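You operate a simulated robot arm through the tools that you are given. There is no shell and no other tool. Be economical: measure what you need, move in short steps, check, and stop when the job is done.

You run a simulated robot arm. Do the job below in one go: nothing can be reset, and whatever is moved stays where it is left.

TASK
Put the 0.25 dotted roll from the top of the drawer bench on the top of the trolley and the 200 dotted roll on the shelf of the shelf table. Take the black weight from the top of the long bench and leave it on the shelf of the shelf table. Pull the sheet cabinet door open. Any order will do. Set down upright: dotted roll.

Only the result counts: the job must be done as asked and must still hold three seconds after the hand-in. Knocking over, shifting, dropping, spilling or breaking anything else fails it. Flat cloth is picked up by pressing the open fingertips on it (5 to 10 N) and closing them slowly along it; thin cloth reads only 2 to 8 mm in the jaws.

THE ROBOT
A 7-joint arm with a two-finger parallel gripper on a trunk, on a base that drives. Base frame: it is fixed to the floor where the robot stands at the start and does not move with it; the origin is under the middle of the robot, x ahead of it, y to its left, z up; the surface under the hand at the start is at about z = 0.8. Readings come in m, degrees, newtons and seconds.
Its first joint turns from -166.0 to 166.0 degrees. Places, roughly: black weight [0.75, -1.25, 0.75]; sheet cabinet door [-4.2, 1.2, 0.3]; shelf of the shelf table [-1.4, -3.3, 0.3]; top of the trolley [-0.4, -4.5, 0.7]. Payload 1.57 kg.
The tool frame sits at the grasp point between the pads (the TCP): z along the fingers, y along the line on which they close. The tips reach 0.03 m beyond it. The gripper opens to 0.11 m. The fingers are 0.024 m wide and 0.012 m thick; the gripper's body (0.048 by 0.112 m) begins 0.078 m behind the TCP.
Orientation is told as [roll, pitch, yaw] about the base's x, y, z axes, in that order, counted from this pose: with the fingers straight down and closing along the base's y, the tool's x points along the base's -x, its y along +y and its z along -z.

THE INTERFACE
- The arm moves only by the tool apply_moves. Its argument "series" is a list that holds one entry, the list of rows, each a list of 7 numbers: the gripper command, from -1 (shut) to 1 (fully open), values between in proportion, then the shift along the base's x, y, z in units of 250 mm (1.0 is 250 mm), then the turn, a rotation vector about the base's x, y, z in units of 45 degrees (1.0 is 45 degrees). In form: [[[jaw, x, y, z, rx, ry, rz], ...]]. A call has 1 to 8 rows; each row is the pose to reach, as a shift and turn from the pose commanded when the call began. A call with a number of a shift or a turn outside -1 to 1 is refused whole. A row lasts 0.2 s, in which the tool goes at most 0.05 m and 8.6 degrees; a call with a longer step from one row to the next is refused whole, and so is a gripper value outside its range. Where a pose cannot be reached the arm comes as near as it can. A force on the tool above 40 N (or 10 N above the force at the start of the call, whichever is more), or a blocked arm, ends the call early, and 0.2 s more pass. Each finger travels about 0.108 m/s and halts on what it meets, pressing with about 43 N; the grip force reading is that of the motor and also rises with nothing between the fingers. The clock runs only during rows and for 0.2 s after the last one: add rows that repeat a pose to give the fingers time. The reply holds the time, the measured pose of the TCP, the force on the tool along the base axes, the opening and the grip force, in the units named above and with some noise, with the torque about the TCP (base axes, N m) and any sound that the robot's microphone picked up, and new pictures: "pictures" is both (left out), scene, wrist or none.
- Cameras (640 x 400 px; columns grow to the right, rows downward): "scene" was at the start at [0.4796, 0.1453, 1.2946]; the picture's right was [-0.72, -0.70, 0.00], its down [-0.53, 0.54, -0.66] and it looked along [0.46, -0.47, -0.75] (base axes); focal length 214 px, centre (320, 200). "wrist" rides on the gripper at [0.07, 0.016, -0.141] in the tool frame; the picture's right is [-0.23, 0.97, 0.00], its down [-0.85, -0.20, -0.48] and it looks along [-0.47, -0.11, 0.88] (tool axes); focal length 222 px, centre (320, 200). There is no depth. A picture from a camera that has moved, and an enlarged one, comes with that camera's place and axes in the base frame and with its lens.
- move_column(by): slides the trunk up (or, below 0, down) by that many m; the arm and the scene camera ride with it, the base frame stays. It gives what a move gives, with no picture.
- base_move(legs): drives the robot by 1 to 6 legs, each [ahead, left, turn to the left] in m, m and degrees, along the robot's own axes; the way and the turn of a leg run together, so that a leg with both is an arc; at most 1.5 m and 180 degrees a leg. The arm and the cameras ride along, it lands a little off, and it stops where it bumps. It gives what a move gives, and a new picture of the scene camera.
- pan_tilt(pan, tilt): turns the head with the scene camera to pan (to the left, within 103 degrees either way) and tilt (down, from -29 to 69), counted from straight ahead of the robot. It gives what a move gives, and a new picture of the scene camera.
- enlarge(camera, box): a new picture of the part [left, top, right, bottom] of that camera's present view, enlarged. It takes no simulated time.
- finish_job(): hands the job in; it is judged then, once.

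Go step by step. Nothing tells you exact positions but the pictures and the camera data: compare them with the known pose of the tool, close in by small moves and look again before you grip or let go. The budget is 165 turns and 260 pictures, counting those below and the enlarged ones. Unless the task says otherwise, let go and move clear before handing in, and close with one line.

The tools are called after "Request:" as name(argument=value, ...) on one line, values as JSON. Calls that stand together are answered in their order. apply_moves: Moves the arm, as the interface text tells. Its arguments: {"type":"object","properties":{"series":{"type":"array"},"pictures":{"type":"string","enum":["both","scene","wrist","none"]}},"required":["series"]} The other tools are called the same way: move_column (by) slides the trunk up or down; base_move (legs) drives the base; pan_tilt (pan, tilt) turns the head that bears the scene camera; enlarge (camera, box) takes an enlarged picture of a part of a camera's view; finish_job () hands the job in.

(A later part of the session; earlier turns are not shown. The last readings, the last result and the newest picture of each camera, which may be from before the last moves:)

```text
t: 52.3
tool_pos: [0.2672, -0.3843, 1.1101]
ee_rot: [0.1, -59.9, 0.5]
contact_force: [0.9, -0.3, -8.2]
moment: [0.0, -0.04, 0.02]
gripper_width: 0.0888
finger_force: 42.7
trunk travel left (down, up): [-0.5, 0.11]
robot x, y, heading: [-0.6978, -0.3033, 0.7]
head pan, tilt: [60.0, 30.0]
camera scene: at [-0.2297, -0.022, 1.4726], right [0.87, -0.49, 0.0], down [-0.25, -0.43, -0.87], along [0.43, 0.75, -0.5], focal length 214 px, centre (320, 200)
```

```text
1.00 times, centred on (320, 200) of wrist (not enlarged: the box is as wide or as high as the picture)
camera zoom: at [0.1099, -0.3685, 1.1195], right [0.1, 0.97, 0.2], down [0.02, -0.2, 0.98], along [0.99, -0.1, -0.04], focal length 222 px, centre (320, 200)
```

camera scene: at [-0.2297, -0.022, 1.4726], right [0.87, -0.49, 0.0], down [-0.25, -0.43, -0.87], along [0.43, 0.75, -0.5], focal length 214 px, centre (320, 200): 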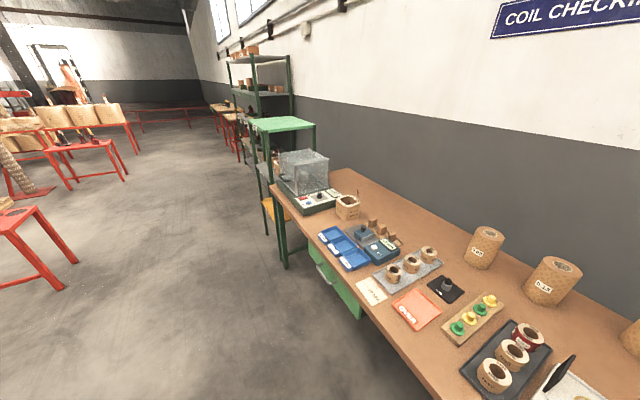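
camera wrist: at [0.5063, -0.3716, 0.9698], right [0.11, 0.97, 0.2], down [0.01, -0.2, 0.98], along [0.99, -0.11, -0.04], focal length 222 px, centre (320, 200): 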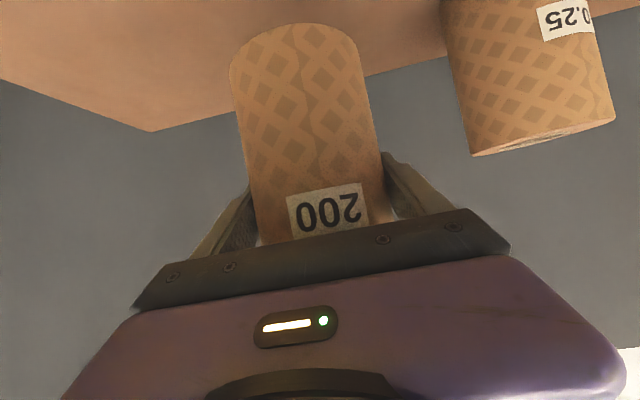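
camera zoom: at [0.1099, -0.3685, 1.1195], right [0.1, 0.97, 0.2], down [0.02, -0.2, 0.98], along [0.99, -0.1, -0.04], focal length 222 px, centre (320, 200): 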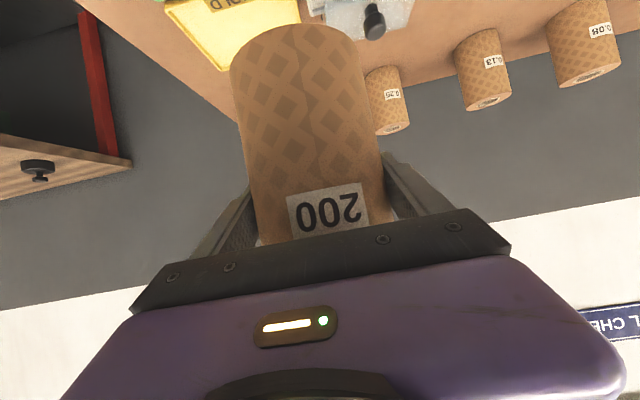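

The 200 roll is held steadily. I retract the arm a bit, turn to face −y, and move into the corridor between the long bench and the white-box stand.

Request:
apply_moves(series=[[[-1, -0.06, 0, 0, 0, 0, 0], [-1, -0.14, 0, 0, 0, 0, 0], [-1, -0.24, 0, 0, 0, 0, 0], [-1, -0.34, 0, 0, 0, 0, 0], [-1, -0.44, 0, 0, 0, 0, 0], [-1, -0.5, 0, 0, 0, 0, 0]]], pictures="none")

Request:
base_move(legs=[[0, 0, -45], [0, 0, -45.6], [0, 0.45, 0]])

Request:
pan_tilt(pan=-20, tilt=20)

Request:
pan_tilt(pan=30, tilt=30)

```text
t: 53.7
tool_pos: [0.1411, -0.3839, 1.1096]
ee_rot: [0.0, -59.9, 0.5]
contact_force: [1.0, -0.1, -8.4]
moment: [0.01, -0.02, 0.0]
gripper_width: 0.0887
finger_force: 42.9
trunk travel left (down, up): [-0.5, 0.11]
robot x, y, heading: [-0.6997, -0.3043, 0.4]
head pan, tilt: [60.0, 30.0]
```

```text
t: 60.6
tool_pos: [-0.3128, -1.1402, 1.109]
ee_rot: [0.0, -59.9, -89.0]
contact_force: [-0.1, -0.9, -8.2]
moment: [-0.02, 0.01, -0.01]
gripper_width: 0.0889
finger_force: 42.9
trunk travel left (down, up): [-0.5, 0.11]
robot x, y, heading: [-0.2377, -0.2972, -89.3]
head pan, tilt: [60.0, 30.0]
camera scene: at [0.0439, -0.7678, 1.4726], right [-0.49, -0.87, 0.0], down [-0.44, 0.24, -0.87], along [0.76, -0.42, -0.5], focal length 214 px, centre (320, 200)
```

scene: 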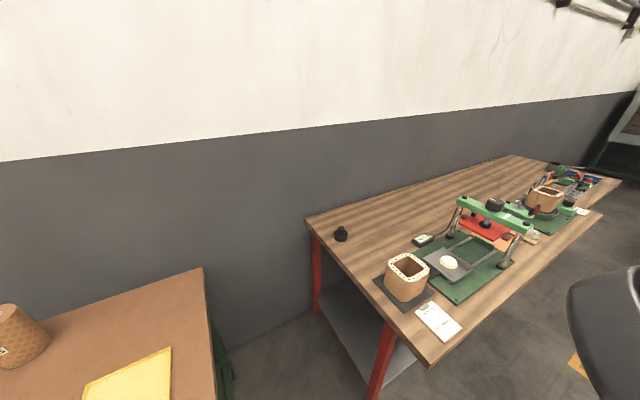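

```text
t: 62.1
tool_pos: [-0.3119, -1.1424, 1.1093]
ee_rot: [0.1, -59.8, -89.0]
contact_force: [-0.7, -0.6, -8.4]
moment: [-0.01, 0.0, -0.02]
gripper_width: 0.0887
finger_force: 43.0
trunk travel left (down, up): [-0.5, 0.11]
robot x, y, heading: [-0.2364, -0.2983, -89.5]
head pan, tilt: [-20.0, 20.0]
camera scene: at [-0.0656, -0.8117, 1.4887], right [-0.94, 0.33, 0.0], down [0.11, 0.32, -0.94], along [-0.31, -0.89, -0.34], focal length 214 px, centre (320, 200)
```

scene: 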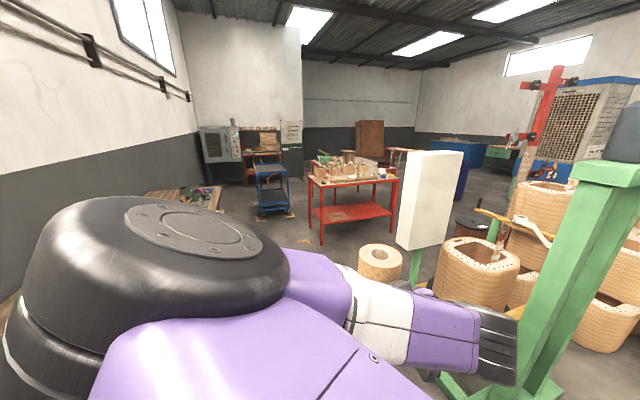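

```text
t: 63.3
tool_pos: [-0.3131, -1.1429, 1.1091]
ee_rot: [0.1, -60.0, -89.1]
contact_force: [0.3, -0.1, -8.0]
moment: [-0.02, 0.03, 0.0]
gripper_width: 0.0887
finger_force: 43.3
trunk travel left (down, up): [-0.5, 0.11]
robot x, y, heading: [-0.2379, -0.302, -89.4]
head pan, tilt: [30.0, 30.0]
camera scene: at [0.0113, -0.8014, 1.4726], right [-0.86, -0.51, 0.0], down [-0.26, 0.43, -0.87], along [0.44, -0.74, -0.5], focal length 214 px, centre (320, 200)
```

scene: 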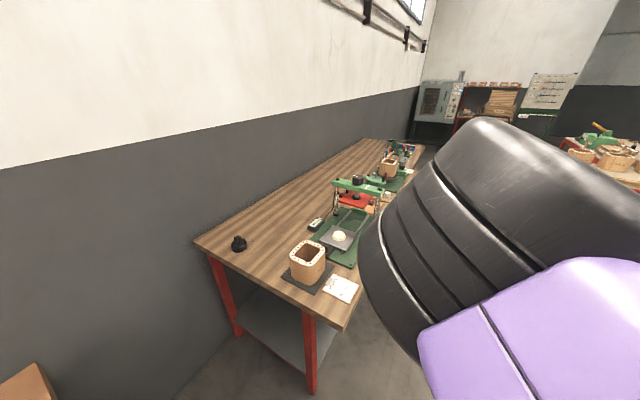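

Request:
pan_tilt(pan=-20, tilt=25)

Request:
enlarge(camera="scene", box=[290, 110, 450, 290])

```text
t: 64.5
tool_pos: [-0.3127, -1.1413, 1.1097]
ee_rot: [0.0, -59.9, -89.1]
contact_force: [-1.2, -0.2, -8.5]
moment: [-0.04, -0.02, -0.04]
gripper_width: 0.0887
finger_force: 43.2
trunk travel left (down, up): [-0.5, 0.11]
robot x, y, heading: [-0.2388, -0.2994, -89.2]
head pan, tilt: [-20.0, 25.0]
camera scene: at [-0.0652, -0.8108, 1.4806], right [-0.94, 0.33, 0.0], down [0.14, 0.4, -0.91], along [-0.3, -0.86, -0.42], focal length 214 px, centre (320, 200)
```

scene: 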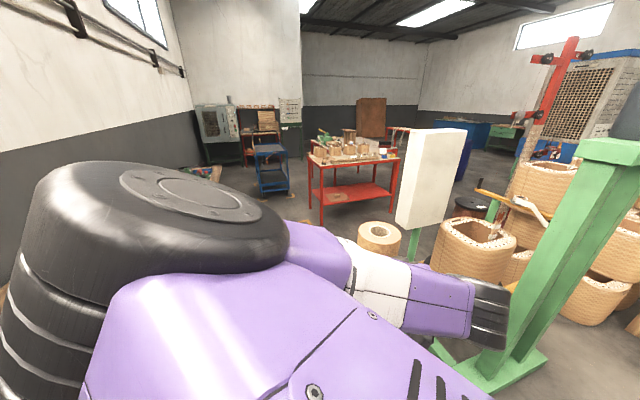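

```text
2.22 times, centred on (370, 200) of scene
camera zoom: at [-0.0652, -0.8108, 1.4806], right [-0.94, 0.33, 0.0], down [0.14, 0.4, -0.91], along [-0.3, -0.86, -0.42], focal length 477 px, centre (209, 200)
```

zoom: 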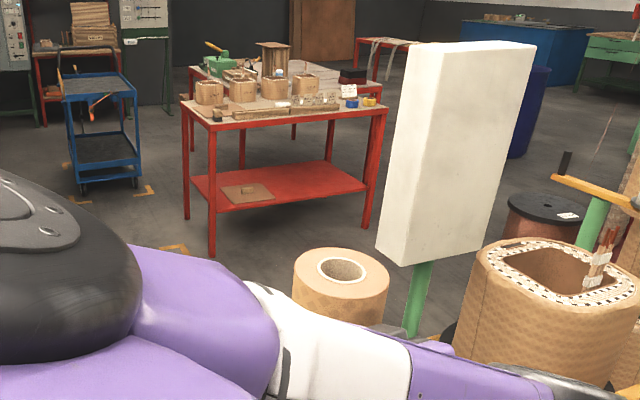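

The table shelf is free for x between about −1.35 and −1.88 (front edge y≈−3.07, z≈0.3). I drive down the corridor first.

Request:
base_move(legs=[[0.9, 0, -0.7], [0.9, 0, 0]])

Request:
pan_tilt(pan=-50, tilt=30)

```text
t: 73.6
tool_pos: [-0.3302, -2.9525, 1.1104]
ee_rot: [0.0, -59.8, -90.1]
contact_force: [-1.1, -0.1, -7.7]
moment: [-0.01, 0.01, -0.04]
gripper_width: 0.0888
finger_force: 42.9
trunk travel left (down, up): [-0.5, 0.11]
robot x, y, heading: [-0.2465, -2.1131, -90.3]
head pan, tilt: [-20.0, 25.0]
camera scene: at [-0.0761, -2.6256, 1.4806], right [-0.94, 0.34, 0.0], down [0.15, 0.4, -0.91], along [-0.31, -0.85, -0.42], focal length 214 px, centre (320, 200)
```

scene: 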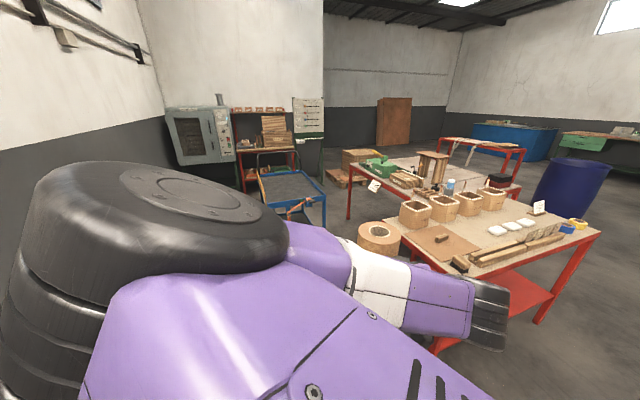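

```text
t: 74.6
tool_pos: [-0.3292, -2.9514, 1.1094]
ee_rot: [0.0, -59.9, -90.0]
contact_force: [0.2, -0.1, -8.0]
moment: [-0.07, -0.02, 0.0]
gripper_width: 0.0887
finger_force: 43.2
trunk travel left (down, up): [-0.5, 0.11]
robot x, y, heading: [-0.2411, -2.1126, -90.1]
head pan, tilt: [-50.0, 30.0]
camera scene: at [-0.1138, -2.5972, 1.4726], right [-0.64, 0.77, 0.0], down [0.38, 0.32, -0.87], along [-0.66, -0.56, -0.5], focal length 214 px, centre (320, 200)
```

scene: 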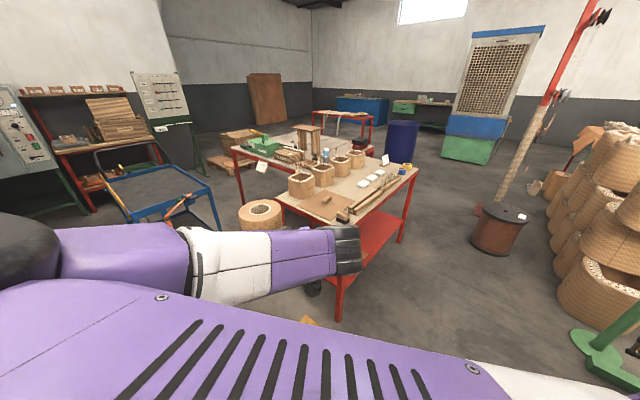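

The area in front of the table is clear. Turn to heading −120° and shift to the stand-off.

Request:
base_move(legs=[[0, 0, -30], [0.34, -0.46, 0]])

Request:
pan_tilt(pan=0, tilt=35)

```text
t: 76.3
tool_pos: [-0.6816, -2.8295, 1.1078]
ee_rot: [0.0, -59.6, -115.2]
contact_force: [0.5, 0.3, -8.3]
moment: [0.0, 0.01, 0.03]
gripper_width: 0.0885
finger_force: 43.0
trunk travel left (down, up): [-0.5, 0.11]
robot x, y, heading: [-0.2486, -2.1064, -115.3]
head pan, tilt: [-50.0, 30.0]
stopped in leg 1: the robot was blocked; the commanded pose is now the measured one
camera scene: at [-0.3369, -2.5996, 1.4727], right [-0.26, 0.97, 0.0], down [0.48, 0.13, -0.87], along [-0.84, -0.22, -0.5], focal length 214 px, centre (320, 200)
```

scene: 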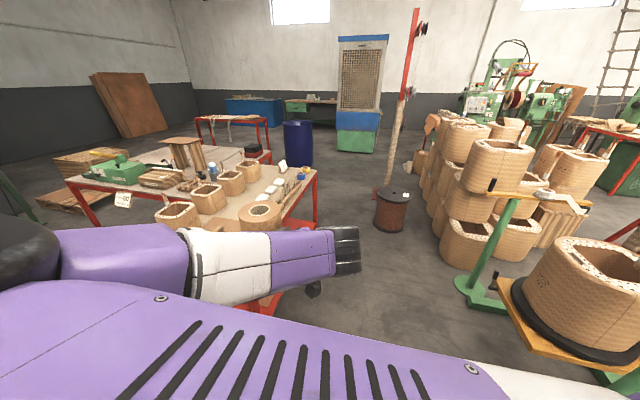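

```text
t: 77.5
tool_pos: [-0.6811, -2.8305, 1.1085]
ee_rot: [0.2, -59.8, -115.2]
contact_force: [-0.7, 0.6, -9.2]
moment: [-0.03, 0.01, 0.0]
gripper_width: 0.0886
finger_force: 43.2
trunk travel left (down, up): [-0.5, 0.11]
robot x, y, heading: [-0.2467, -2.1116, -115.1]
head pan, tilt: [0.0, 35.0]
camera scene: at [-0.2871, -2.6564, 1.4648], right [-0.9, 0.43, 0.0], down [0.24, 0.52, -0.82], along [-0.35, -0.74, -0.57], focal length 214 px, centre (320, 200)
```

scene: 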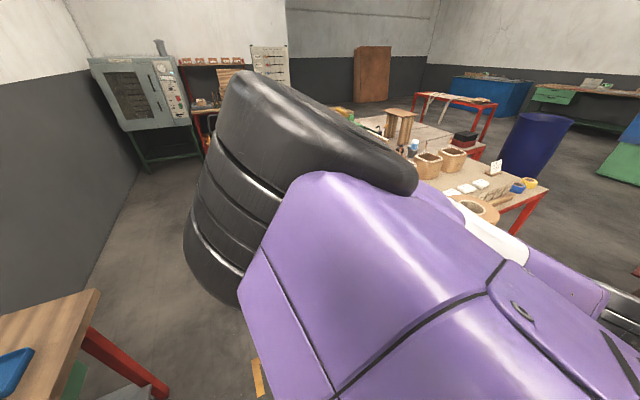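

A rear corner of the base touched the long bench while turning. I go ahead first, away from the bench, then strafe right.

Request:
base_move(legs=[[0.45, 0, 0], [0, -0.5, 0]])

Request:
pan_tilt(pan=-60, tilt=40)

```text
t: 82.8
tool_pos: [-1.3305, -3.0198, 1.1087]
ee_rot: [0.2, -59.8, -115.6]
contact_force: [0.3, -0.3, -7.9]
moment: [0.02, 0.02, 0.02]
gripper_width: 0.089
finger_force: 42.7
trunk travel left (down, up): [-0.5, 0.11]
robot x, y, heading: [-0.8924, -2.2994, -115.9]
head pan, tilt: [0.0, 35.0]
camera scene: at [-0.9357, -2.8504, 1.4648], right [-0.9, 0.43, 0.0], down [0.25, 0.52, -0.82], along [-0.35, -0.74, -0.57], focal length 214 px, centre (320, 200)
```

scene: 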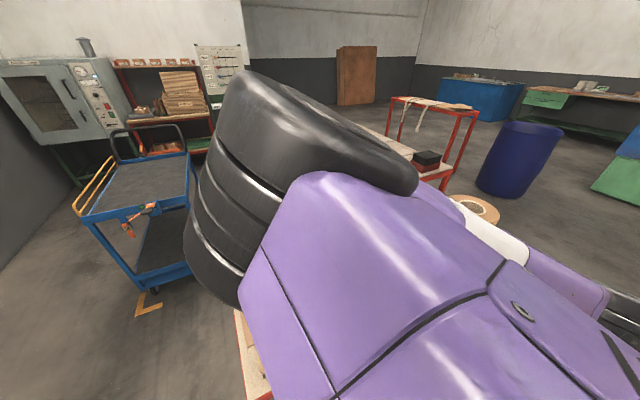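

```text
t: 84.0
tool_pos: [-1.3309, -3.0192, 1.1087]
ee_rot: [0.2, -59.7, -115.7]
contact_force: [-1.3, 0.5, -8.2]
moment: [0.0, 0.02, -0.02]
gripper_width: 0.0886
finger_force: 42.7
trunk travel left (down, up): [-0.5, 0.11]
robot x, y, heading: [-0.8917, -2.3006, -115.9]
head pan, tilt: [-60.0, 40.0]
camera scene: at [-0.9824, -2.7775, 1.4573], right [-0.08, 1.0, 0.0], down [0.64, 0.05, -0.77], along [-0.76, -0.06, -0.64], focal length 214 px, centre (320, 200)
```

scene: 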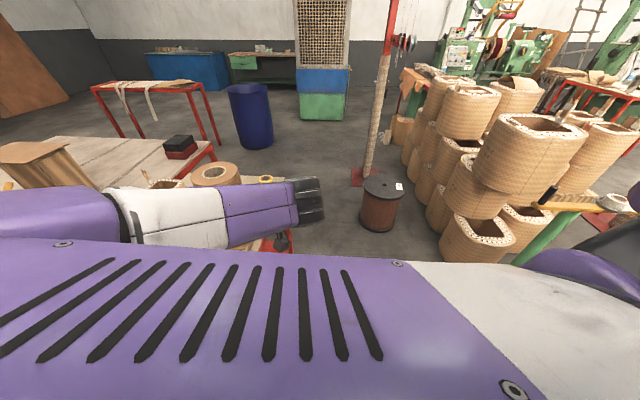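

I rotate right so that the roll clears the table front, so I can lower it there and swing it in over the shelf.

Request:
base_move(legs=[[0, 0, -34], [0.25, 0, 0]])

Request:
move_column(by=-0.5)

Request:
pan_tilt(pan=20, tilt=45)

```text
t: 87.5
tool_pos: [-1.8775, -2.7781, 1.1081]
ee_rot: [0.1, -59.9, -149.7]
contact_force: [0.6, -0.1, -8.3]
moment: [-0.02, -0.02, 0.0]
gripper_width: 0.0886
finger_force: 43.0
trunk travel left (down, up): [-0.5, 0.11]
robot x, y, heading: [-1.1065, -2.4306, -149.7]
head pan, tilt: [-60.0, 40.0]
camera scene: at [-1.4532, -2.7729, 1.4573], right [0.5, 0.87, 0.0], down [0.56, -0.32, -0.77], along [-0.67, 0.38, -0.64], focal length 214 px, centre (320, 200)
```

scene: 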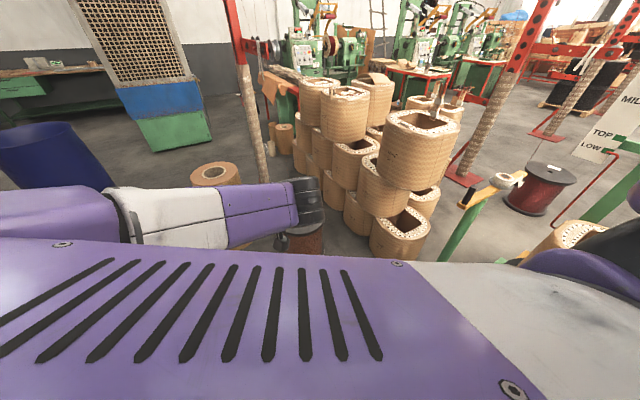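

```text
refused: -0.5 is not a number from -0.4 to 0.4
```

```text
t: 89.0
tool_pos: [-1.8772, -2.7776, 1.1074]
ee_rot: [0.2, -59.7, -149.6]
contact_force: [-0.1, -0.3, -7.6]
moment: [-0.01, 0.0, 0.01]
gripper_width: 0.0884
finger_force: 42.5
trunk travel left (down, up): [-0.5, 0.11]
robot x, y, heading: [-1.1082, -2.4258, -149.6]
head pan, tilt: [20.0, 45.0]
camera scene: at [-1.4315, -2.8776, 1.45], right [-0.77, 0.64, 0.0], down [0.45, 0.54, -0.71], along [-0.45, -0.54, -0.71], focal length 214 px, centre (320, 200)
```

scene: 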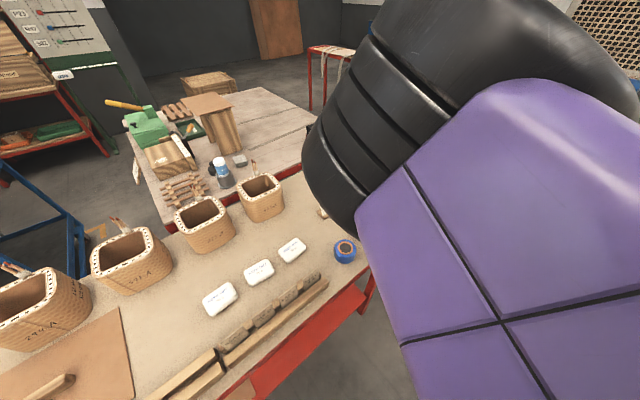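

Before lowering near the table I rotate further right into free floor, then lower the trunk and check where the elbow goes.

Request:
base_move(legs=[[0, 0, -28]])

Request:
move_column(by=-0.4)

Request:
pan_tilt(pan=0, tilt=40)

```text
t: 90.8
tool_pos: [-1.9498, -2.3798, 1.1073]
ee_rot: [0.2, -59.7, -177.6]
contact_force: [1.1, -0.3, -7.9]
moment: [0.01, 0.0, -0.02]
gripper_width: 0.0886
finger_force: 43.3
trunk travel left (down, up): [-0.5, 0.11]
robot x, y, heading: [-1.1091, -2.4282, -177.7]
head pan, tilt: [20.0, 45.0]
camera scene: at [-1.6049, -2.6757, 1.45], right [-0.38, 0.92, 0.0], down [0.65, 0.27, -0.71], along [-0.65, -0.27, -0.71], focal length 214 px, centre (320, 200)
```

scene: 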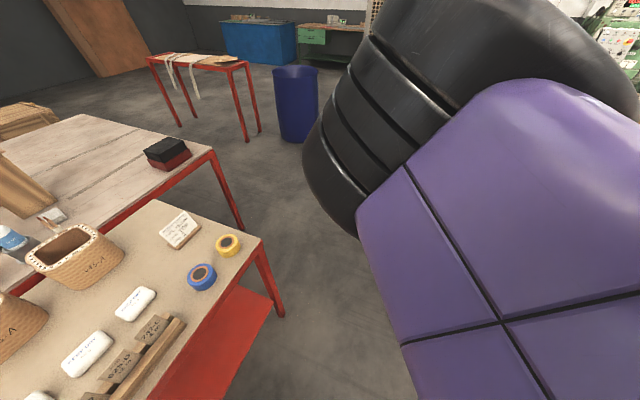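

```text
t: 94.7
tool_pos: [-1.9516, -2.3792, 0.7077]
ee_rot: [0.2, -59.7, -177.6]
contact_force: [-0.1, 0.6, -8.6]
moment: [-0.01, -0.04, 0.03]
gripper_width: 0.0885
finger_force: 43.1
trunk travel left (down, up): [-0.1, 0.51]
robot x, y, heading: [-1.109, -2.4283, -177.5]
head pan, tilt: [20.0, 45.0]
```

```text
t: 95.5
tool_pos: [-1.9521, -2.3795, 0.7081]
ee_rot: [0.2, -59.6, -177.6]
contact_force: [0.3, 0.1, -7.9]
moment: [0.0, -0.02, 0.0]
gripper_width: 0.0887
finger_force: 43.0
trunk travel left (down, up): [-0.1, 0.51]
robot x, y, heading: [-1.1127, -2.4298, -177.4]
head pan, tilt: [0.0, 40.0]
camera scene: at [-1.6146, -2.6483, 1.0573], right [-0.04, 1.0, 0.0], down [0.64, 0.03, -0.77], along [-0.77, -0.03, -0.64], focal length 214 px, centre (320, 200)
```

scene: 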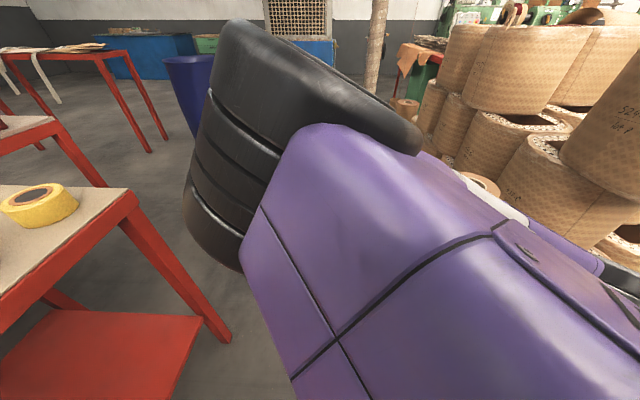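

Request:
apply_moves(series=[[[-1, -0.05, 0, -0.1, 0, 0, 0], [-1, -0.1, 0, -0.2, 0, 0, 0], [-1, -0.15, 0, -0.3, 0, 0, 0], [-1, -0.2, 0, -0.4, 0, 0, 0], [-1, -0.25, 0, -0.5, 0, 0, 0], [-1, -0.3, 0, -0.6, 0, 0, 0], [-1, -0.35, 0, -0.7, 0, 0, 0], [-1, -0.4, 0, -0.8, 0, 0, 0]]])

```text
t: 97.3
tool_pos: [-2.0633, -2.347, 0.5278]
ee_rot: [2.1, -58.2, -177.6]
contact_force: [0.6, 0.7, -7.9]
moment: [-0.01, -0.01, 0.03]
gripper_width: 0.0887
finger_force: 43.2
out of reach, approached as far as the arm can: row 3, 4, 5, 6, 7, 8
trunk travel left (down, up): [-0.1, 0.51]
robot x, y, heading: [-1.1072, -2.4269, -177.7]
head pan, tilt: [0.0, 40.0]
camera scene: at [-1.6145, -2.6482, 1.0574], right [-0.04, 1.0, 0.0], down [0.64, 0.03, -0.77], along [-0.77, -0.03, -0.64], focal length 214 px, centre (320, 200)
camera wrist: at [-1.9059, -2.3503, 0.544], right [-0.05, -0.98, 0.21], down [-0.06, 0.21, 0.97], along [-1.0, 0.03, -0.07], focal length 222 px, centre (320, 200)
```

scene: 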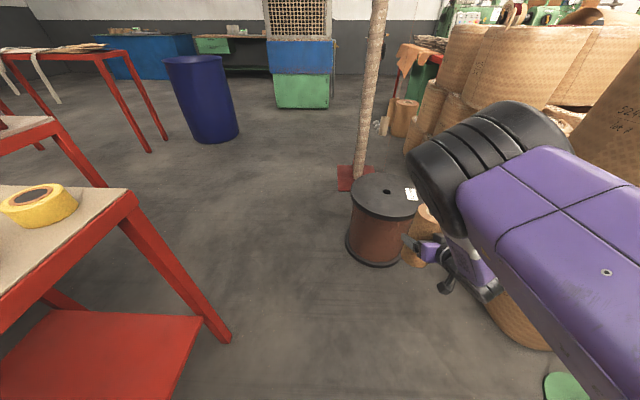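
wrist: 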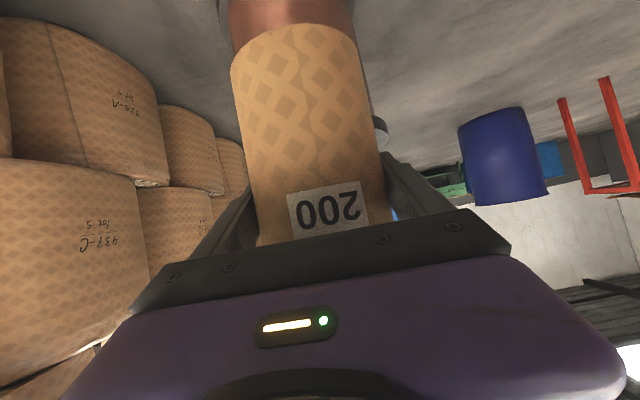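

Reach limit touched; the elbow swung to the right, now clear of the table side. Lower the trunk fully and retract a little.

Request:
move_column(by=-0.1)

Request:
apply_moves(series=[[[-1, 0.05, 0, 0, 0, 0, 0], [-1, 0.1, 0, 0, 0, 0, 0], [-1, 0.15, 0, 0, 0, 0, 0], [-1, 0.2, 0, 0, 0, 0, 0], [-1, 0.24, 0, 0, 0, 0, 0], [-1, 0.24, 0, 0, 0, 0, 0]]])

```text
t: 98.6
tool_pos: [-2.0639, -2.3468, 0.4277]
ee_rot: [2.1, -58.2, -177.5]
contact_force: [-1.2, 0.1, -8.2]
moment: [0.0, 0.03, -0.01]
gripper_width: 0.0887
finger_force: 42.8
trunk travel left (down, up): [0.0, 0.61]
robot x, y, heading: [-1.1088, -2.4309, -177.5]
head pan, tilt: [0.0, 40.0]
```

```text
t: 100.0
tool_pos: [-2.0054, -2.3403, 0.4319]
ee_rot: [2.5, -57.8, -177.5]
contact_force: [0.8, 0.9, -8.2]
moment: [0.02, 0.0, 0.04]
gripper_width: 0.0886
finger_force: 43.4
out of reach, approached as far as the arm can: row 3, 4, 5, 6
trunk travel left (down, up): [0.0, 0.61]
robot x, y, heading: [-1.1132, -2.429, -177.5]
head pan, tilt: [0.0, 40.0]
camera scene: at [-1.6146, -2.6482, 0.9573], right [-0.04, 1.0, 0.0], down [0.64, 0.03, -0.77], along [-0.77, -0.03, -0.64], focal length 214 px, centre (320, 200)
camera wrist: at [-1.8479, -2.343, 0.4492], right [-0.04, -0.98, 0.22], down [-0.07, 0.22, 0.97], along [-1.0, 0.03, -0.08], focal length 222 px, centre (320, 200)
```

scene: 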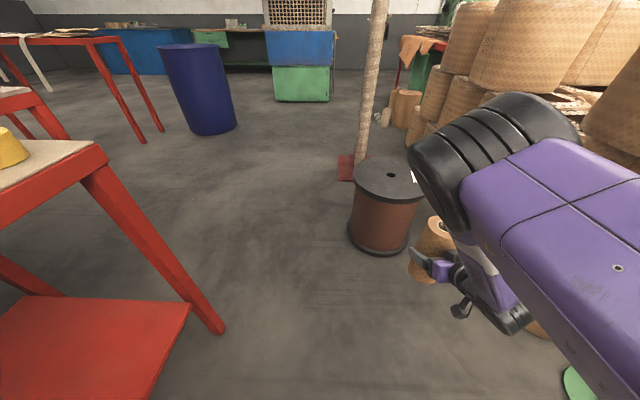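
wrist: 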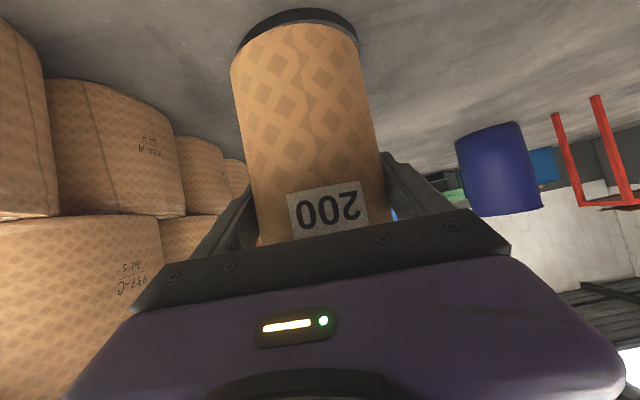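

It's a joint limit for being too close when low; extend instead.

Request:
apply_moves(series=[[[-1, -0.12, 0, 0, 0, 0, 0], [-1, -0.24, 0, 0, 0, 0, 0], [-1, -0.36, 0, 0, 0, 0, 0], [-1, -0.48, 0, 0, 0, 0, 0], [-1, -0.48, 0, 0, 0, 0, 0], [-1, -0.48, 0, 0, 0, 0, 0]]], pictures="scene")

```text
t: 101.4
tool_pos: [-2.1252, -2.3417, 0.4321]
ee_rot: [2.1, -58.1, -177.6]
contact_force: [0.4, 0.2, -8.1]
moment: [0.02, 0.0, -0.01]
gripper_width: 0.0885
finger_force: 42.8
trunk travel left (down, up): [0.0, 0.61]
robot x, y, heading: [-1.1086, -2.4233, -177.8]
head pan, tilt: [0.0, 40.0]
camera scene: at [-1.6146, -2.6483, 0.9573], right [-0.04, 1.0, 0.0], down [0.64, 0.03, -0.77], along [-0.77, -0.03, -0.64], focal length 214 px, centre (320, 200)
```

scene: 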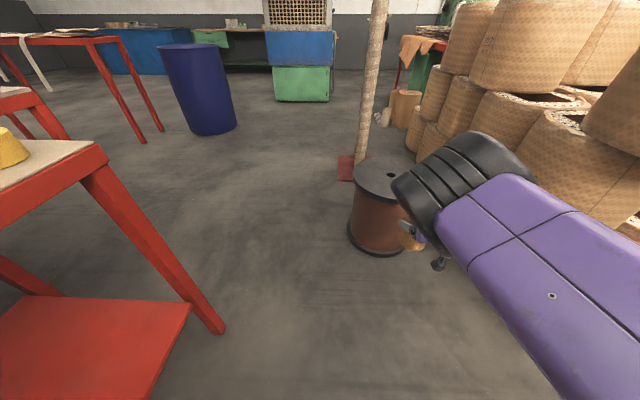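

Request:
apply_moves(series=[[[-1, 0, 0, -0.02, 0.01, 0.02, -0.02], [-1, 0, 0, -0.06, 0.023, 0.042, -0.04], [-1, 0, 0, -0.1, 0.023, 0.042, -0.04], [-1, 0, 0, -0.13, 0.023, 0.042, -0.04], [-1, 0, 0, -0.13, 0.023, 0.042, -0.04]]], pictures="none")

```text
t: 102.6
tool_pos: [-2.1299, -2.331, 0.4079]
ee_rot: [0.7, -59.3, -177.5]
contact_force: [1.1, -0.6, -7.7]
moment: [-0.05, -0.02, -0.02]
gripper_width: 0.0886
finger_force: 42.8
out of reach, approached as far as the arm can: row 2, 3, 4, 5
trunk travel left (down, up): [0.0, 0.61]
robot x, y, heading: [-1.1115, -2.4263, -177.7]
head pan, tilt: [0.0, 40.0]
```

Request:
apply_moves(series=[[[-1, 0.06, 0, -0.03, 0, 0, 0], [-1, 0.12, 0, -0.06, 0, 0, 0], [-1, 0.18, 0, -0.1, 0, 0, 0], [-1, 0.18, 0, -0.1, 0, 0, 0]]], pictures="scene")

```text
t: 103.6
tool_pos: [-2.0938, -2.3135, 0.394]
ee_rot: [1.1, -59.1, -177.6]
contact_force: [0.6, -0.1, -9.5]
moment: [0.0, 0.0, -0.05]
gripper_width: 0.0888
finger_force: 43.0
out of reach, approached as far as the arm can: row 1, 2, 3, 4
trunk travel left (down, up): [0.0, 0.61]
robot x, y, heading: [-1.1109, -2.4257, -177.6]
head pan, tilt: [0.0, 40.0]
camera scene: at [-1.6146, -2.6482, 0.9573], right [-0.04, 1.0, 0.0], down [0.64, 0.03, -0.77], along [-0.77, -0.03, -0.64], focal length 214 px, centre (320, 200)
```

scene: 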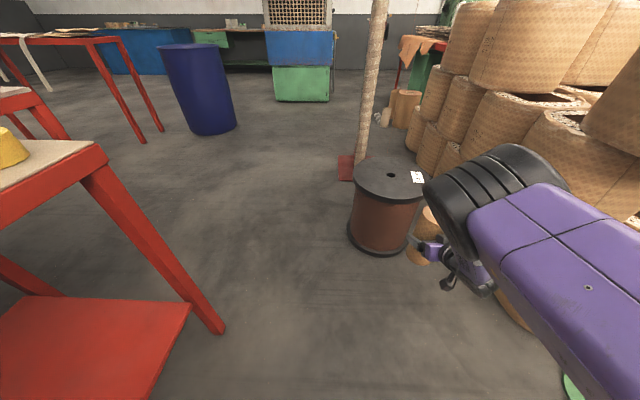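

Request:
apply_moves(series=[[[-1, 0.04, 0.06, -0.03, 0, 0, 0], [-1, 0.08, 0.12, -0.06, 0, 0, 0], [-1, 0.12, 0.18, -0.09, 0, 0, 0], [-1, 0.16, 0.24, -0.12, 0, 0, 0], [-1, 0.16, 0.24, -0.12, 0, 0, 0]]], pictures="wrist")

```text
t: 104.8
tool_pos: [-2.0537, -2.2543, 0.3646]
ee_rot: [0.0, -59.9, -177.5]
contact_force: [0.0, 0.5, -8.5]
moment: [0.0, -0.01, 0.03]
gripper_width: 0.0888
finger_force: 42.6
out of reach, approached as far as the arm can: row 1
trunk travel left (down, up): [0.0, 0.61]
robot x, y, heading: [-1.1085, -2.4298, -177.6]
head pan, tilt: [0.0, 40.0]
camera wrist: at [-1.8952, -2.2633, 0.3741], right [-0.07, -0.98, 0.2], down [-0.02, 0.2, 0.98], along [-1.0, 0.07, -0.04], focal length 222 px, centre (320, 200)
```

wrist: 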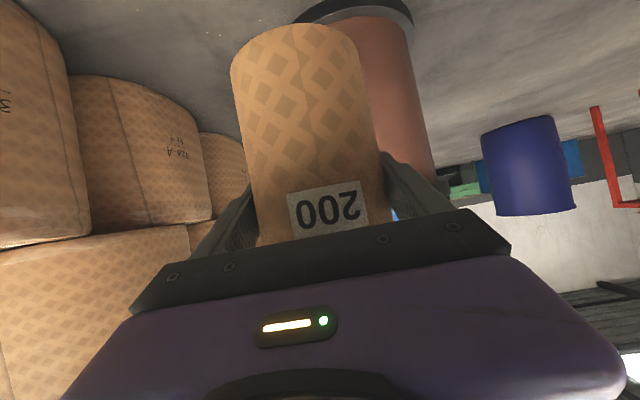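

Now z=0.365 with exact orientation is reachable at slight right offset. Raise slightly for the swing, and look at the elbow position.

Request:
apply_moves(series=[[[-1, 0, 0, 0.05, 0, 0, 0], [-1, 0, 0, 0.1, 0, 0, 0], [-1, 0, 0, 0.16, 0, 0, 0]]], pictures="none")

Request:
pan_tilt(pan=-40, tilt=40)

Request:
pan_tilt(pan=5, tilt=20)

```text
t: 105.6
tool_pos: [-2.0533, -2.2532, 0.4035]
ee_rot: [0.0, -59.9, -177.5]
contact_force: [-0.4, 0.2, -9.0]
moment: [-0.02, 0.03, -0.05]
gripper_width: 0.0889
finger_force: 42.9
trunk travel left (down, up): [0.0, 0.61]
robot x, y, heading: [-1.1078, -2.4296, -177.6]
head pan, tilt: [0.0, 40.0]
```

```text
t: 106.7
tool_pos: [-2.0528, -2.2527, 0.404]
ee_rot: [0.0, -60.0, -177.5]
contact_force: [0.2, -0.3, -8.5]
moment: [0.01, 0.04, 0.03]
gripper_width: 0.0888
finger_force: 42.7
trunk travel left (down, up): [0.0, 0.61]
robot x, y, heading: [-1.11, -2.4298, -177.7]
head pan, tilt: [-40.0, 40.0]
camera scene: at [-1.5971, -2.5928, 0.9573], right [0.61, 0.79, 0.0], down [0.51, -0.39, -0.77], along [-0.61, 0.47, -0.64], focal length 214 px, centre (320, 200)
```

scene: 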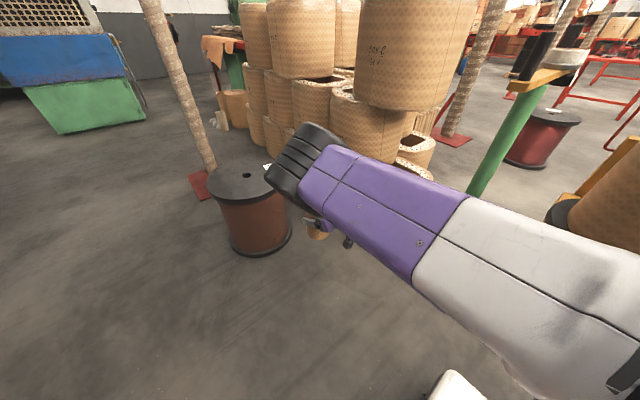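

```text
t: 107.8
tool_pos: [-2.0527, -2.2537, 0.4042]
ee_rot: [0.0, -60.0, -177.5]
contact_force: [0.3, 0.4, -8.7]
moment: [-0.04, -0.01, 0.0]
gripper_width: 0.0887
finger_force: 43.1
trunk travel left (down, up): [0.0, 0.61]
robot x, y, heading: [-1.1113, -2.4245, -177.5]
head pan, tilt: [5.0, 20.0]
camera scene: at [-1.622, -2.6566, 0.9886], right [-0.13, 0.99, 0.0], down [0.34, 0.04, -0.94], along [-0.93, -0.12, -0.34], focal length 214 px, centre (320, 200)
```

scene: 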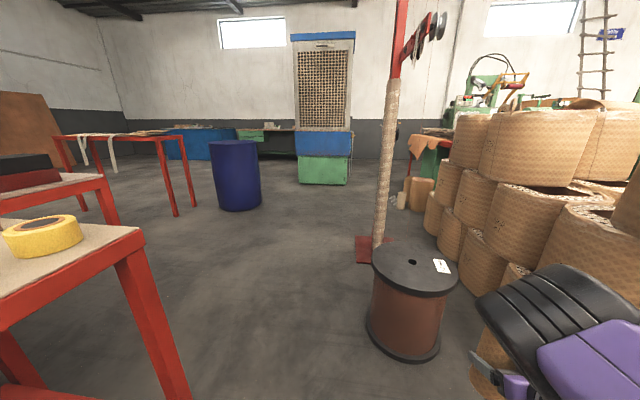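

Elbow is at about 0.71 m ahead, z≈0.81, so it must stay short of the table edge. I shift back 0.15 m and swing left in stages.

Request:
base_move(legs=[[0, -0.15, 0], [0, 0, 45]])

Request:
pan_tilt(pan=-15, tilt=40)

Request:
enlarge(camera="wrist", box=[0, 0, 640, 400])

```text
t: 111.2
tool_pos: [-1.9043, -2.8303, 0.4036]
ee_rot: [0.0, -60.1, -132.1]
contact_force: [-0.3, 0.0, -8.5]
moment: [0.01, 0.0, 0.02]
gripper_width: 0.0887
finger_force: 43.1
trunk travel left (down, up): [0.0, 0.61]
robot x, y, heading: [-1.1205, -2.2808, -132.3]
head pan, tilt: [5.0, 20.0]
camera scene: at [-1.3126, -2.8056, 0.9887], right [-0.8, 0.61, 0.0], down [0.21, 0.27, -0.94], along [-0.57, -0.75, -0.34], focal length 214 px, centre (320, 200)
```

scene: 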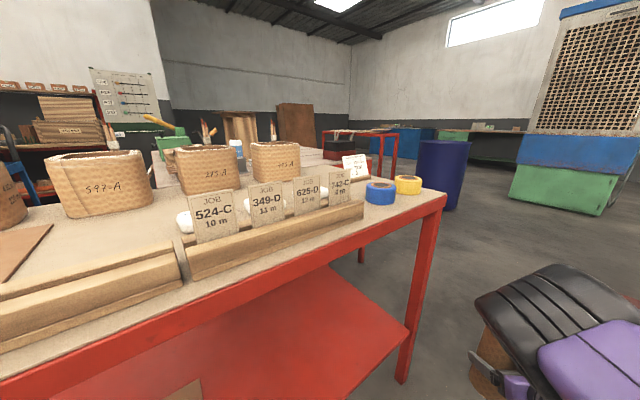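

```text
t: 112.1
tool_pos: [-1.9029, -2.8309, 0.4044]
ee_rot: [0.1, -59.9, -132.1]
contact_force: [1.0, -0.3, -8.8]
moment: [-0.02, 0.0, -0.01]
gripper_width: 0.0888
finger_force: 43.3
trunk travel left (down, up): [0.0, 0.61]
robot x, y, heading: [-1.1166, -2.2836, -132.1]
head pan, tilt: [-15.0, 40.0]
camera scene: at [-1.3277, -2.7775, 0.9573], right [-0.54, 0.84, 0.0], down [0.54, 0.35, -0.77], along [-0.64, -0.42, -0.64], focal length 214 px, centre (320, 200)
```

scene: 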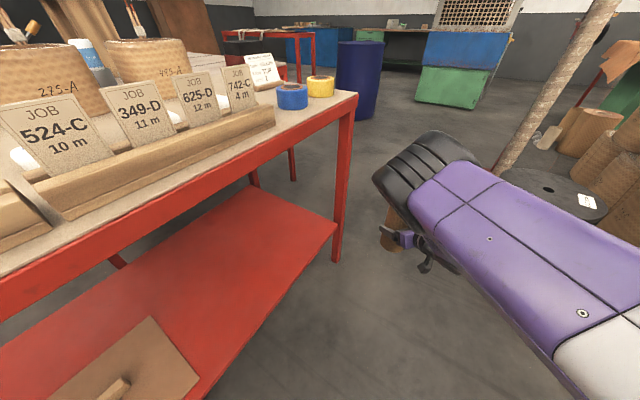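

```text
1.00 times, centred on (320, 200) of wrist (not enlarged: the box is as wide or as high as the picture)
camera zoom: at [-1.7851, -2.7237, 0.4141], right [0.65, -0.74, 0.2], down [-0.16, 0.12, 0.98], along [-0.75, -0.66, -0.04], focal length 222 px, centre (320, 200)
```

zoom: 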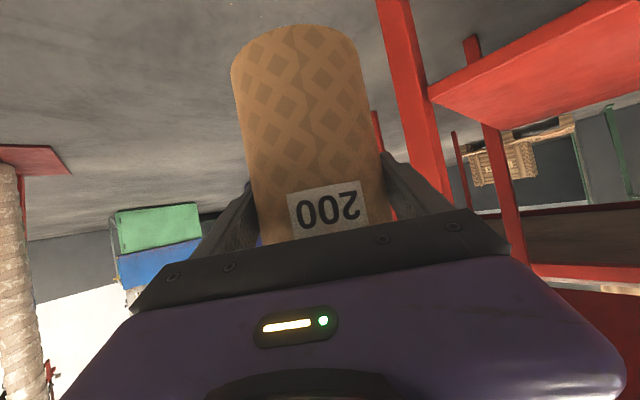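

Clear: leg margin about 8 cm. Continue the swing to heading about −105°.

Request:
base_move(legs=[[0, 0, 25]])

Request:
pan_tilt(pan=-30, tilt=45)

Request:
enlarge(camera="wrist", box=[0, 0, 640, 400])

```text
t: 113.8
tool_pos: [-1.5901, -3.1149, 0.4044]
ee_rot: [0.1, -59.9, -106.6]
contact_force: [-0.5, 0.3, -7.9]
moment: [0.01, -0.01, -0.02]
gripper_width: 0.0887
finger_force: 43.4
trunk travel left (down, up): [0.0, 0.61]
robot x, y, heading: [-1.1151, -2.2833, -106.8]
head pan, tilt: [-15.0, 40.0]
camera scene: at [-1.093, -2.8198, 0.9573], right [-0.85, 0.53, 0.0], down [0.34, 0.55, -0.77], along [-0.4, -0.65, -0.64], focal length 214 px, centre (320, 200)
```

scene: 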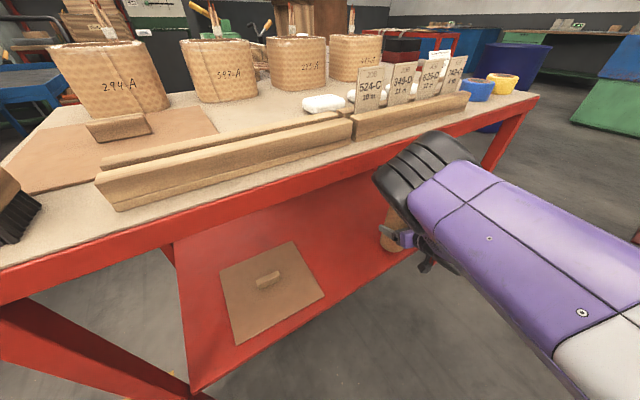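

```text
t: 114.5
tool_pos: [-1.5899, -3.1153, 0.4039]
ee_rot: [-0.1, -59.8, -106.6]
contact_force: [0.0, -0.4, -8.4]
moment: [0.04, 0.0, 0.0]
gripper_width: 0.0888
finger_force: 43.0
trunk travel left (down, up): [0.0, 0.61]
robot x, y, heading: [-1.1165, -2.2786, -106.8]
head pan, tilt: [-30.0, 45.0]
camera scene: at [-1.1074, -2.8033, 0.95], right [-0.69, 0.73, 0.0], down [0.51, 0.49, -0.71], along [-0.51, -0.49, -0.71], focal length 214 px, centre (320, 200)
```

scene: 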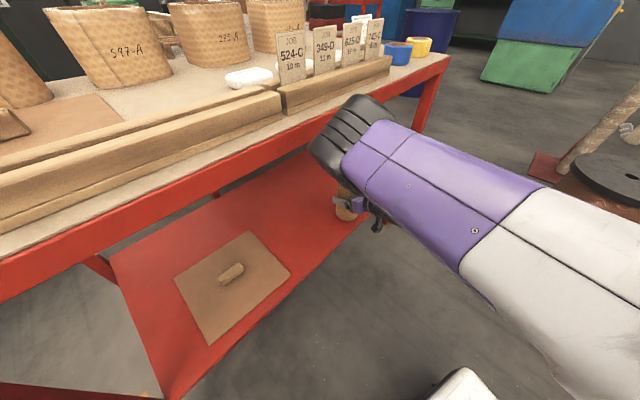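

```text
1.00 times, centred on (320, 200) of wrist (not enlarged: the box is as wide or as high as the picture)
camera zoom: at [-1.5289, -2.9693, 0.414], right [0.9, -0.39, 0.2], down [-0.2, 0.04, 0.98], along [-0.39, -0.92, -0.04], focal length 222 px, centre (320, 200)
```

zoom: 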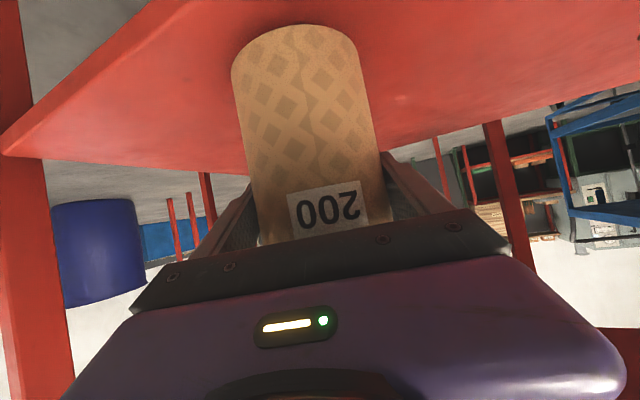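

Good. Now an arc: strafe right while turning left, keeping the roll over the shelf but getting the elbow farther from the table edge.

Request:
base_move(legs=[[-0.02, -0.325, 18.8]])

Request:
enlarge(camera="wrist", box=[0, 0, 640, 400])

```text
t: 116.7
tool_pos: [-1.6134, -3.1641, 0.4038]
ee_rot: [0.1, -59.9, -87.8]
contact_force: [0.6, -0.4, -8.4]
moment: [0.04, 0.01, 0.0]
gripper_width: 0.0887
finger_force: 43.2
trunk travel left (down, up): [0.0, 0.61]
robot x, y, heading: [-1.4343, -2.2211, -87.5]
head pan, tilt: [-30.0, 45.0]
camera scene: at [-1.2584, -2.7112, 0.95], right [-0.88, 0.47, 0.0], down [0.33, 0.63, -0.71], along [-0.33, -0.63, -0.71], focal length 214 px, centre (320, 200)
```

scene: 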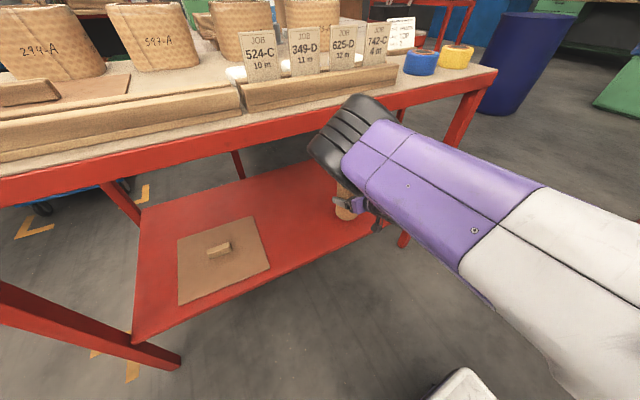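

```text
1.00 times, centred on (320, 200) of wrist (not enlarged: the box is as wide or as high as the picture)
camera zoom: at [-1.6034, -3.0058, 0.4141], right [0.98, -0.07, 0.2], down [-0.2, -0.02, 0.98], along [-0.07, -1.0, -0.04], focal length 222 px, centre (320, 200)
```

zoom: 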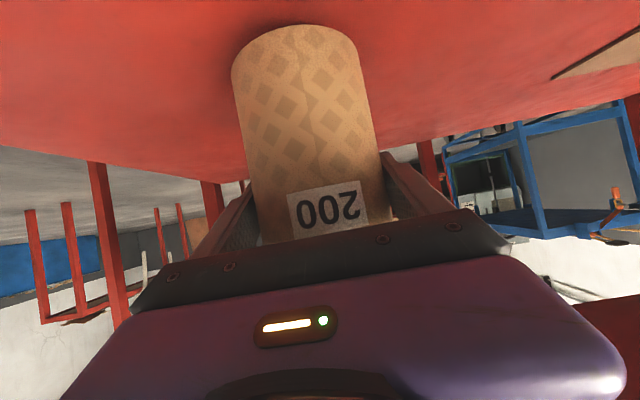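

Roll is well over the shelf. Lower slowly until contact.

Request:
apply_moves(series=[[[-1, 0, 0, -0.02, 0, 0, 0], [-1, 0, 0, -0.04, 0, 0, 0], [-1, 0, 0, -0.055, 0, 0, 0], [-1, 0, 0, -0.07, 0, 0, 0], [-1, 0, 0, -0.08, 0, 0, 0], [-1, 0, 0, -0.08, 0, 0, 0]]], pictures="none")

```text
t: 118.1
tool_pos: [-1.6147, -3.1652, 0.3872]
ee_rot: [-0.2, -60.3, -87.6]
contact_force: [2.5, 13.2, 29.1]
moment: [0.74, -0.45, 0.06]
gripper_width: 0.0886
finger_force: 42.9
trunk travel left (down, up): [0.0, 0.61]
robot x, y, heading: [-1.4335, -2.2234, -87.5]
head pan, tilt: [-30.0, 45.0]
```

Standing on the shelf (pressed a bit hard). Ease up by 3 mm, then open.

Request:
apply_moves(series=[[[-1, 0, 0, 0.014, 0, 0, 0], [-1, 0, 0, 0.014, 0, 0, 0], [0.6, 0, 0, 0.014, 0, 0, 0], [0.7, 0, 0, 0.014, 0, 0, 0], [1, 0, 0, 0.014, 0, 0, 0], [1, 0, 0, 0.014, 0, 0, 0]]], pictures="wrist")

```text
t: 119.5
tool_pos: [-1.6146, -3.1632, 0.3874]
ee_rot: [0.0, -59.8, -87.6]
contact_force: [-0.1, 0.1, 0.2]
moment: [0.02, 0.0, 0.01]
gripper_width: 0.11
finger_force: 0.1
trunk travel left (down, up): [0.0, 0.61]
robot x, y, heading: [-1.4392, -2.2179, -88.0]
head pan, tilt: [-30.0, 45.0]
camera wrist: at [-1.6041, -3.0057, 0.3978], right [0.98, -0.07, 0.2], down [-0.2, -0.02, 0.98], along [-0.07, -1.0, -0.04], focal length 222 px, centre (320, 200)
```

wrist: 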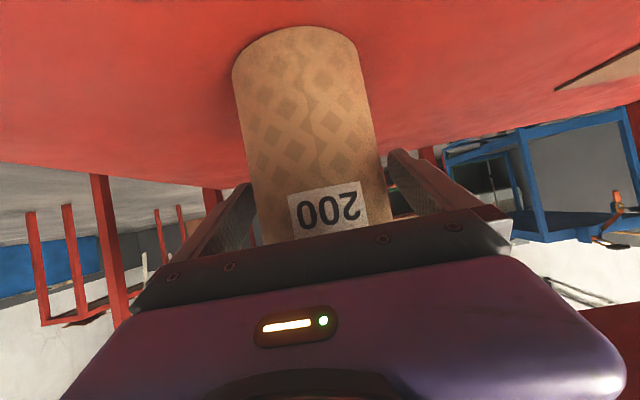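

Released; the roll stands. Back straight out.

Request:
base_move(legs=[[-0.18, 0, 0]])

Request:
move_column(by=0.4)

Request:
pan_tilt(pan=-10, tilt=50)

```text
t: 120.4
tool_pos: [-1.6159, -3.1501, 0.3872]
ee_rot: [0.2, -59.9, -87.8]
contact_force: [-1.0, -0.3, 0.0]
moment: [-0.01, -0.01, -0.03]
gripper_width: 0.1099
finger_force: 0.0
trunk travel left (down, up): [0.0, 0.61]
robot x, y, heading: [-1.4342, -2.2079, -87.9]
head pan, tilt: [-30.0, 45.0]
stopped in leg 1: the robot was blocked; the commanded pose is now the measured one
camera scene: at [-1.2607, -2.6985, 0.9502], right [-0.88, 0.47, 0.0], down [0.33, 0.62, -0.71], along [-0.33, -0.62, -0.71], focal length 214 px, centre (320, 200)
```

scene: 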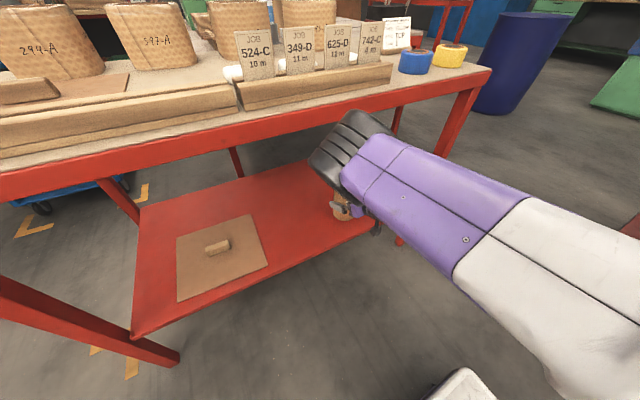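

```text
t: 122.9
tool_pos: [-1.6171, -3.1432, 0.6609]
ee_rot: [0.4, -58.5, -88.5]
contact_force: [-3.5, -4.0, -16.3]
moment: [-0.76, -0.01, 0.1]
gripper_width: 0.1101
finger_force: 0.1
trunk travel left (down, up): [-0.284, 0.326]
robot x, y, heading: [-1.4364, -2.2069, -87.8]
head pan, tilt: [-30.0, 45.0]
stopped: the force on the tool passed its limit at 89 N (the readings are from after the stop); the commanded pose is now the measured one
```

```text
t: 123.8
tool_pos: [-1.6155, -3.1444, 0.6594]
ee_rot: [0.5, -58.6, -88.3]
contact_force: [-1.3, -0.1, -20.7]
moment: [-1.67, 0.11, 0.12]
gripper_width: 0.1101
finger_force: 0.0
trunk travel left (down, up): [-0.284, 0.326]
robot x, y, heading: [-1.4392, -2.2131, -88.0]
head pan, tilt: [-10.0, 50.0]
camera scene: at [-1.2335, -2.7035, 1.2268], right [-0.99, 0.14, 0.0], down [0.11, 0.76, -0.64], along [-0.09, -0.64, -0.77], focal length 214 px, centre (320, 200)
```

scene: 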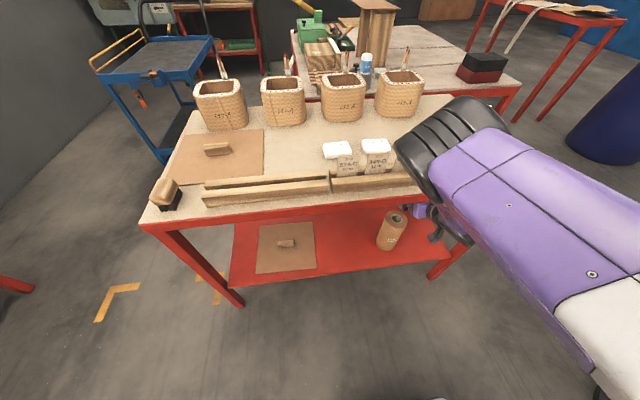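

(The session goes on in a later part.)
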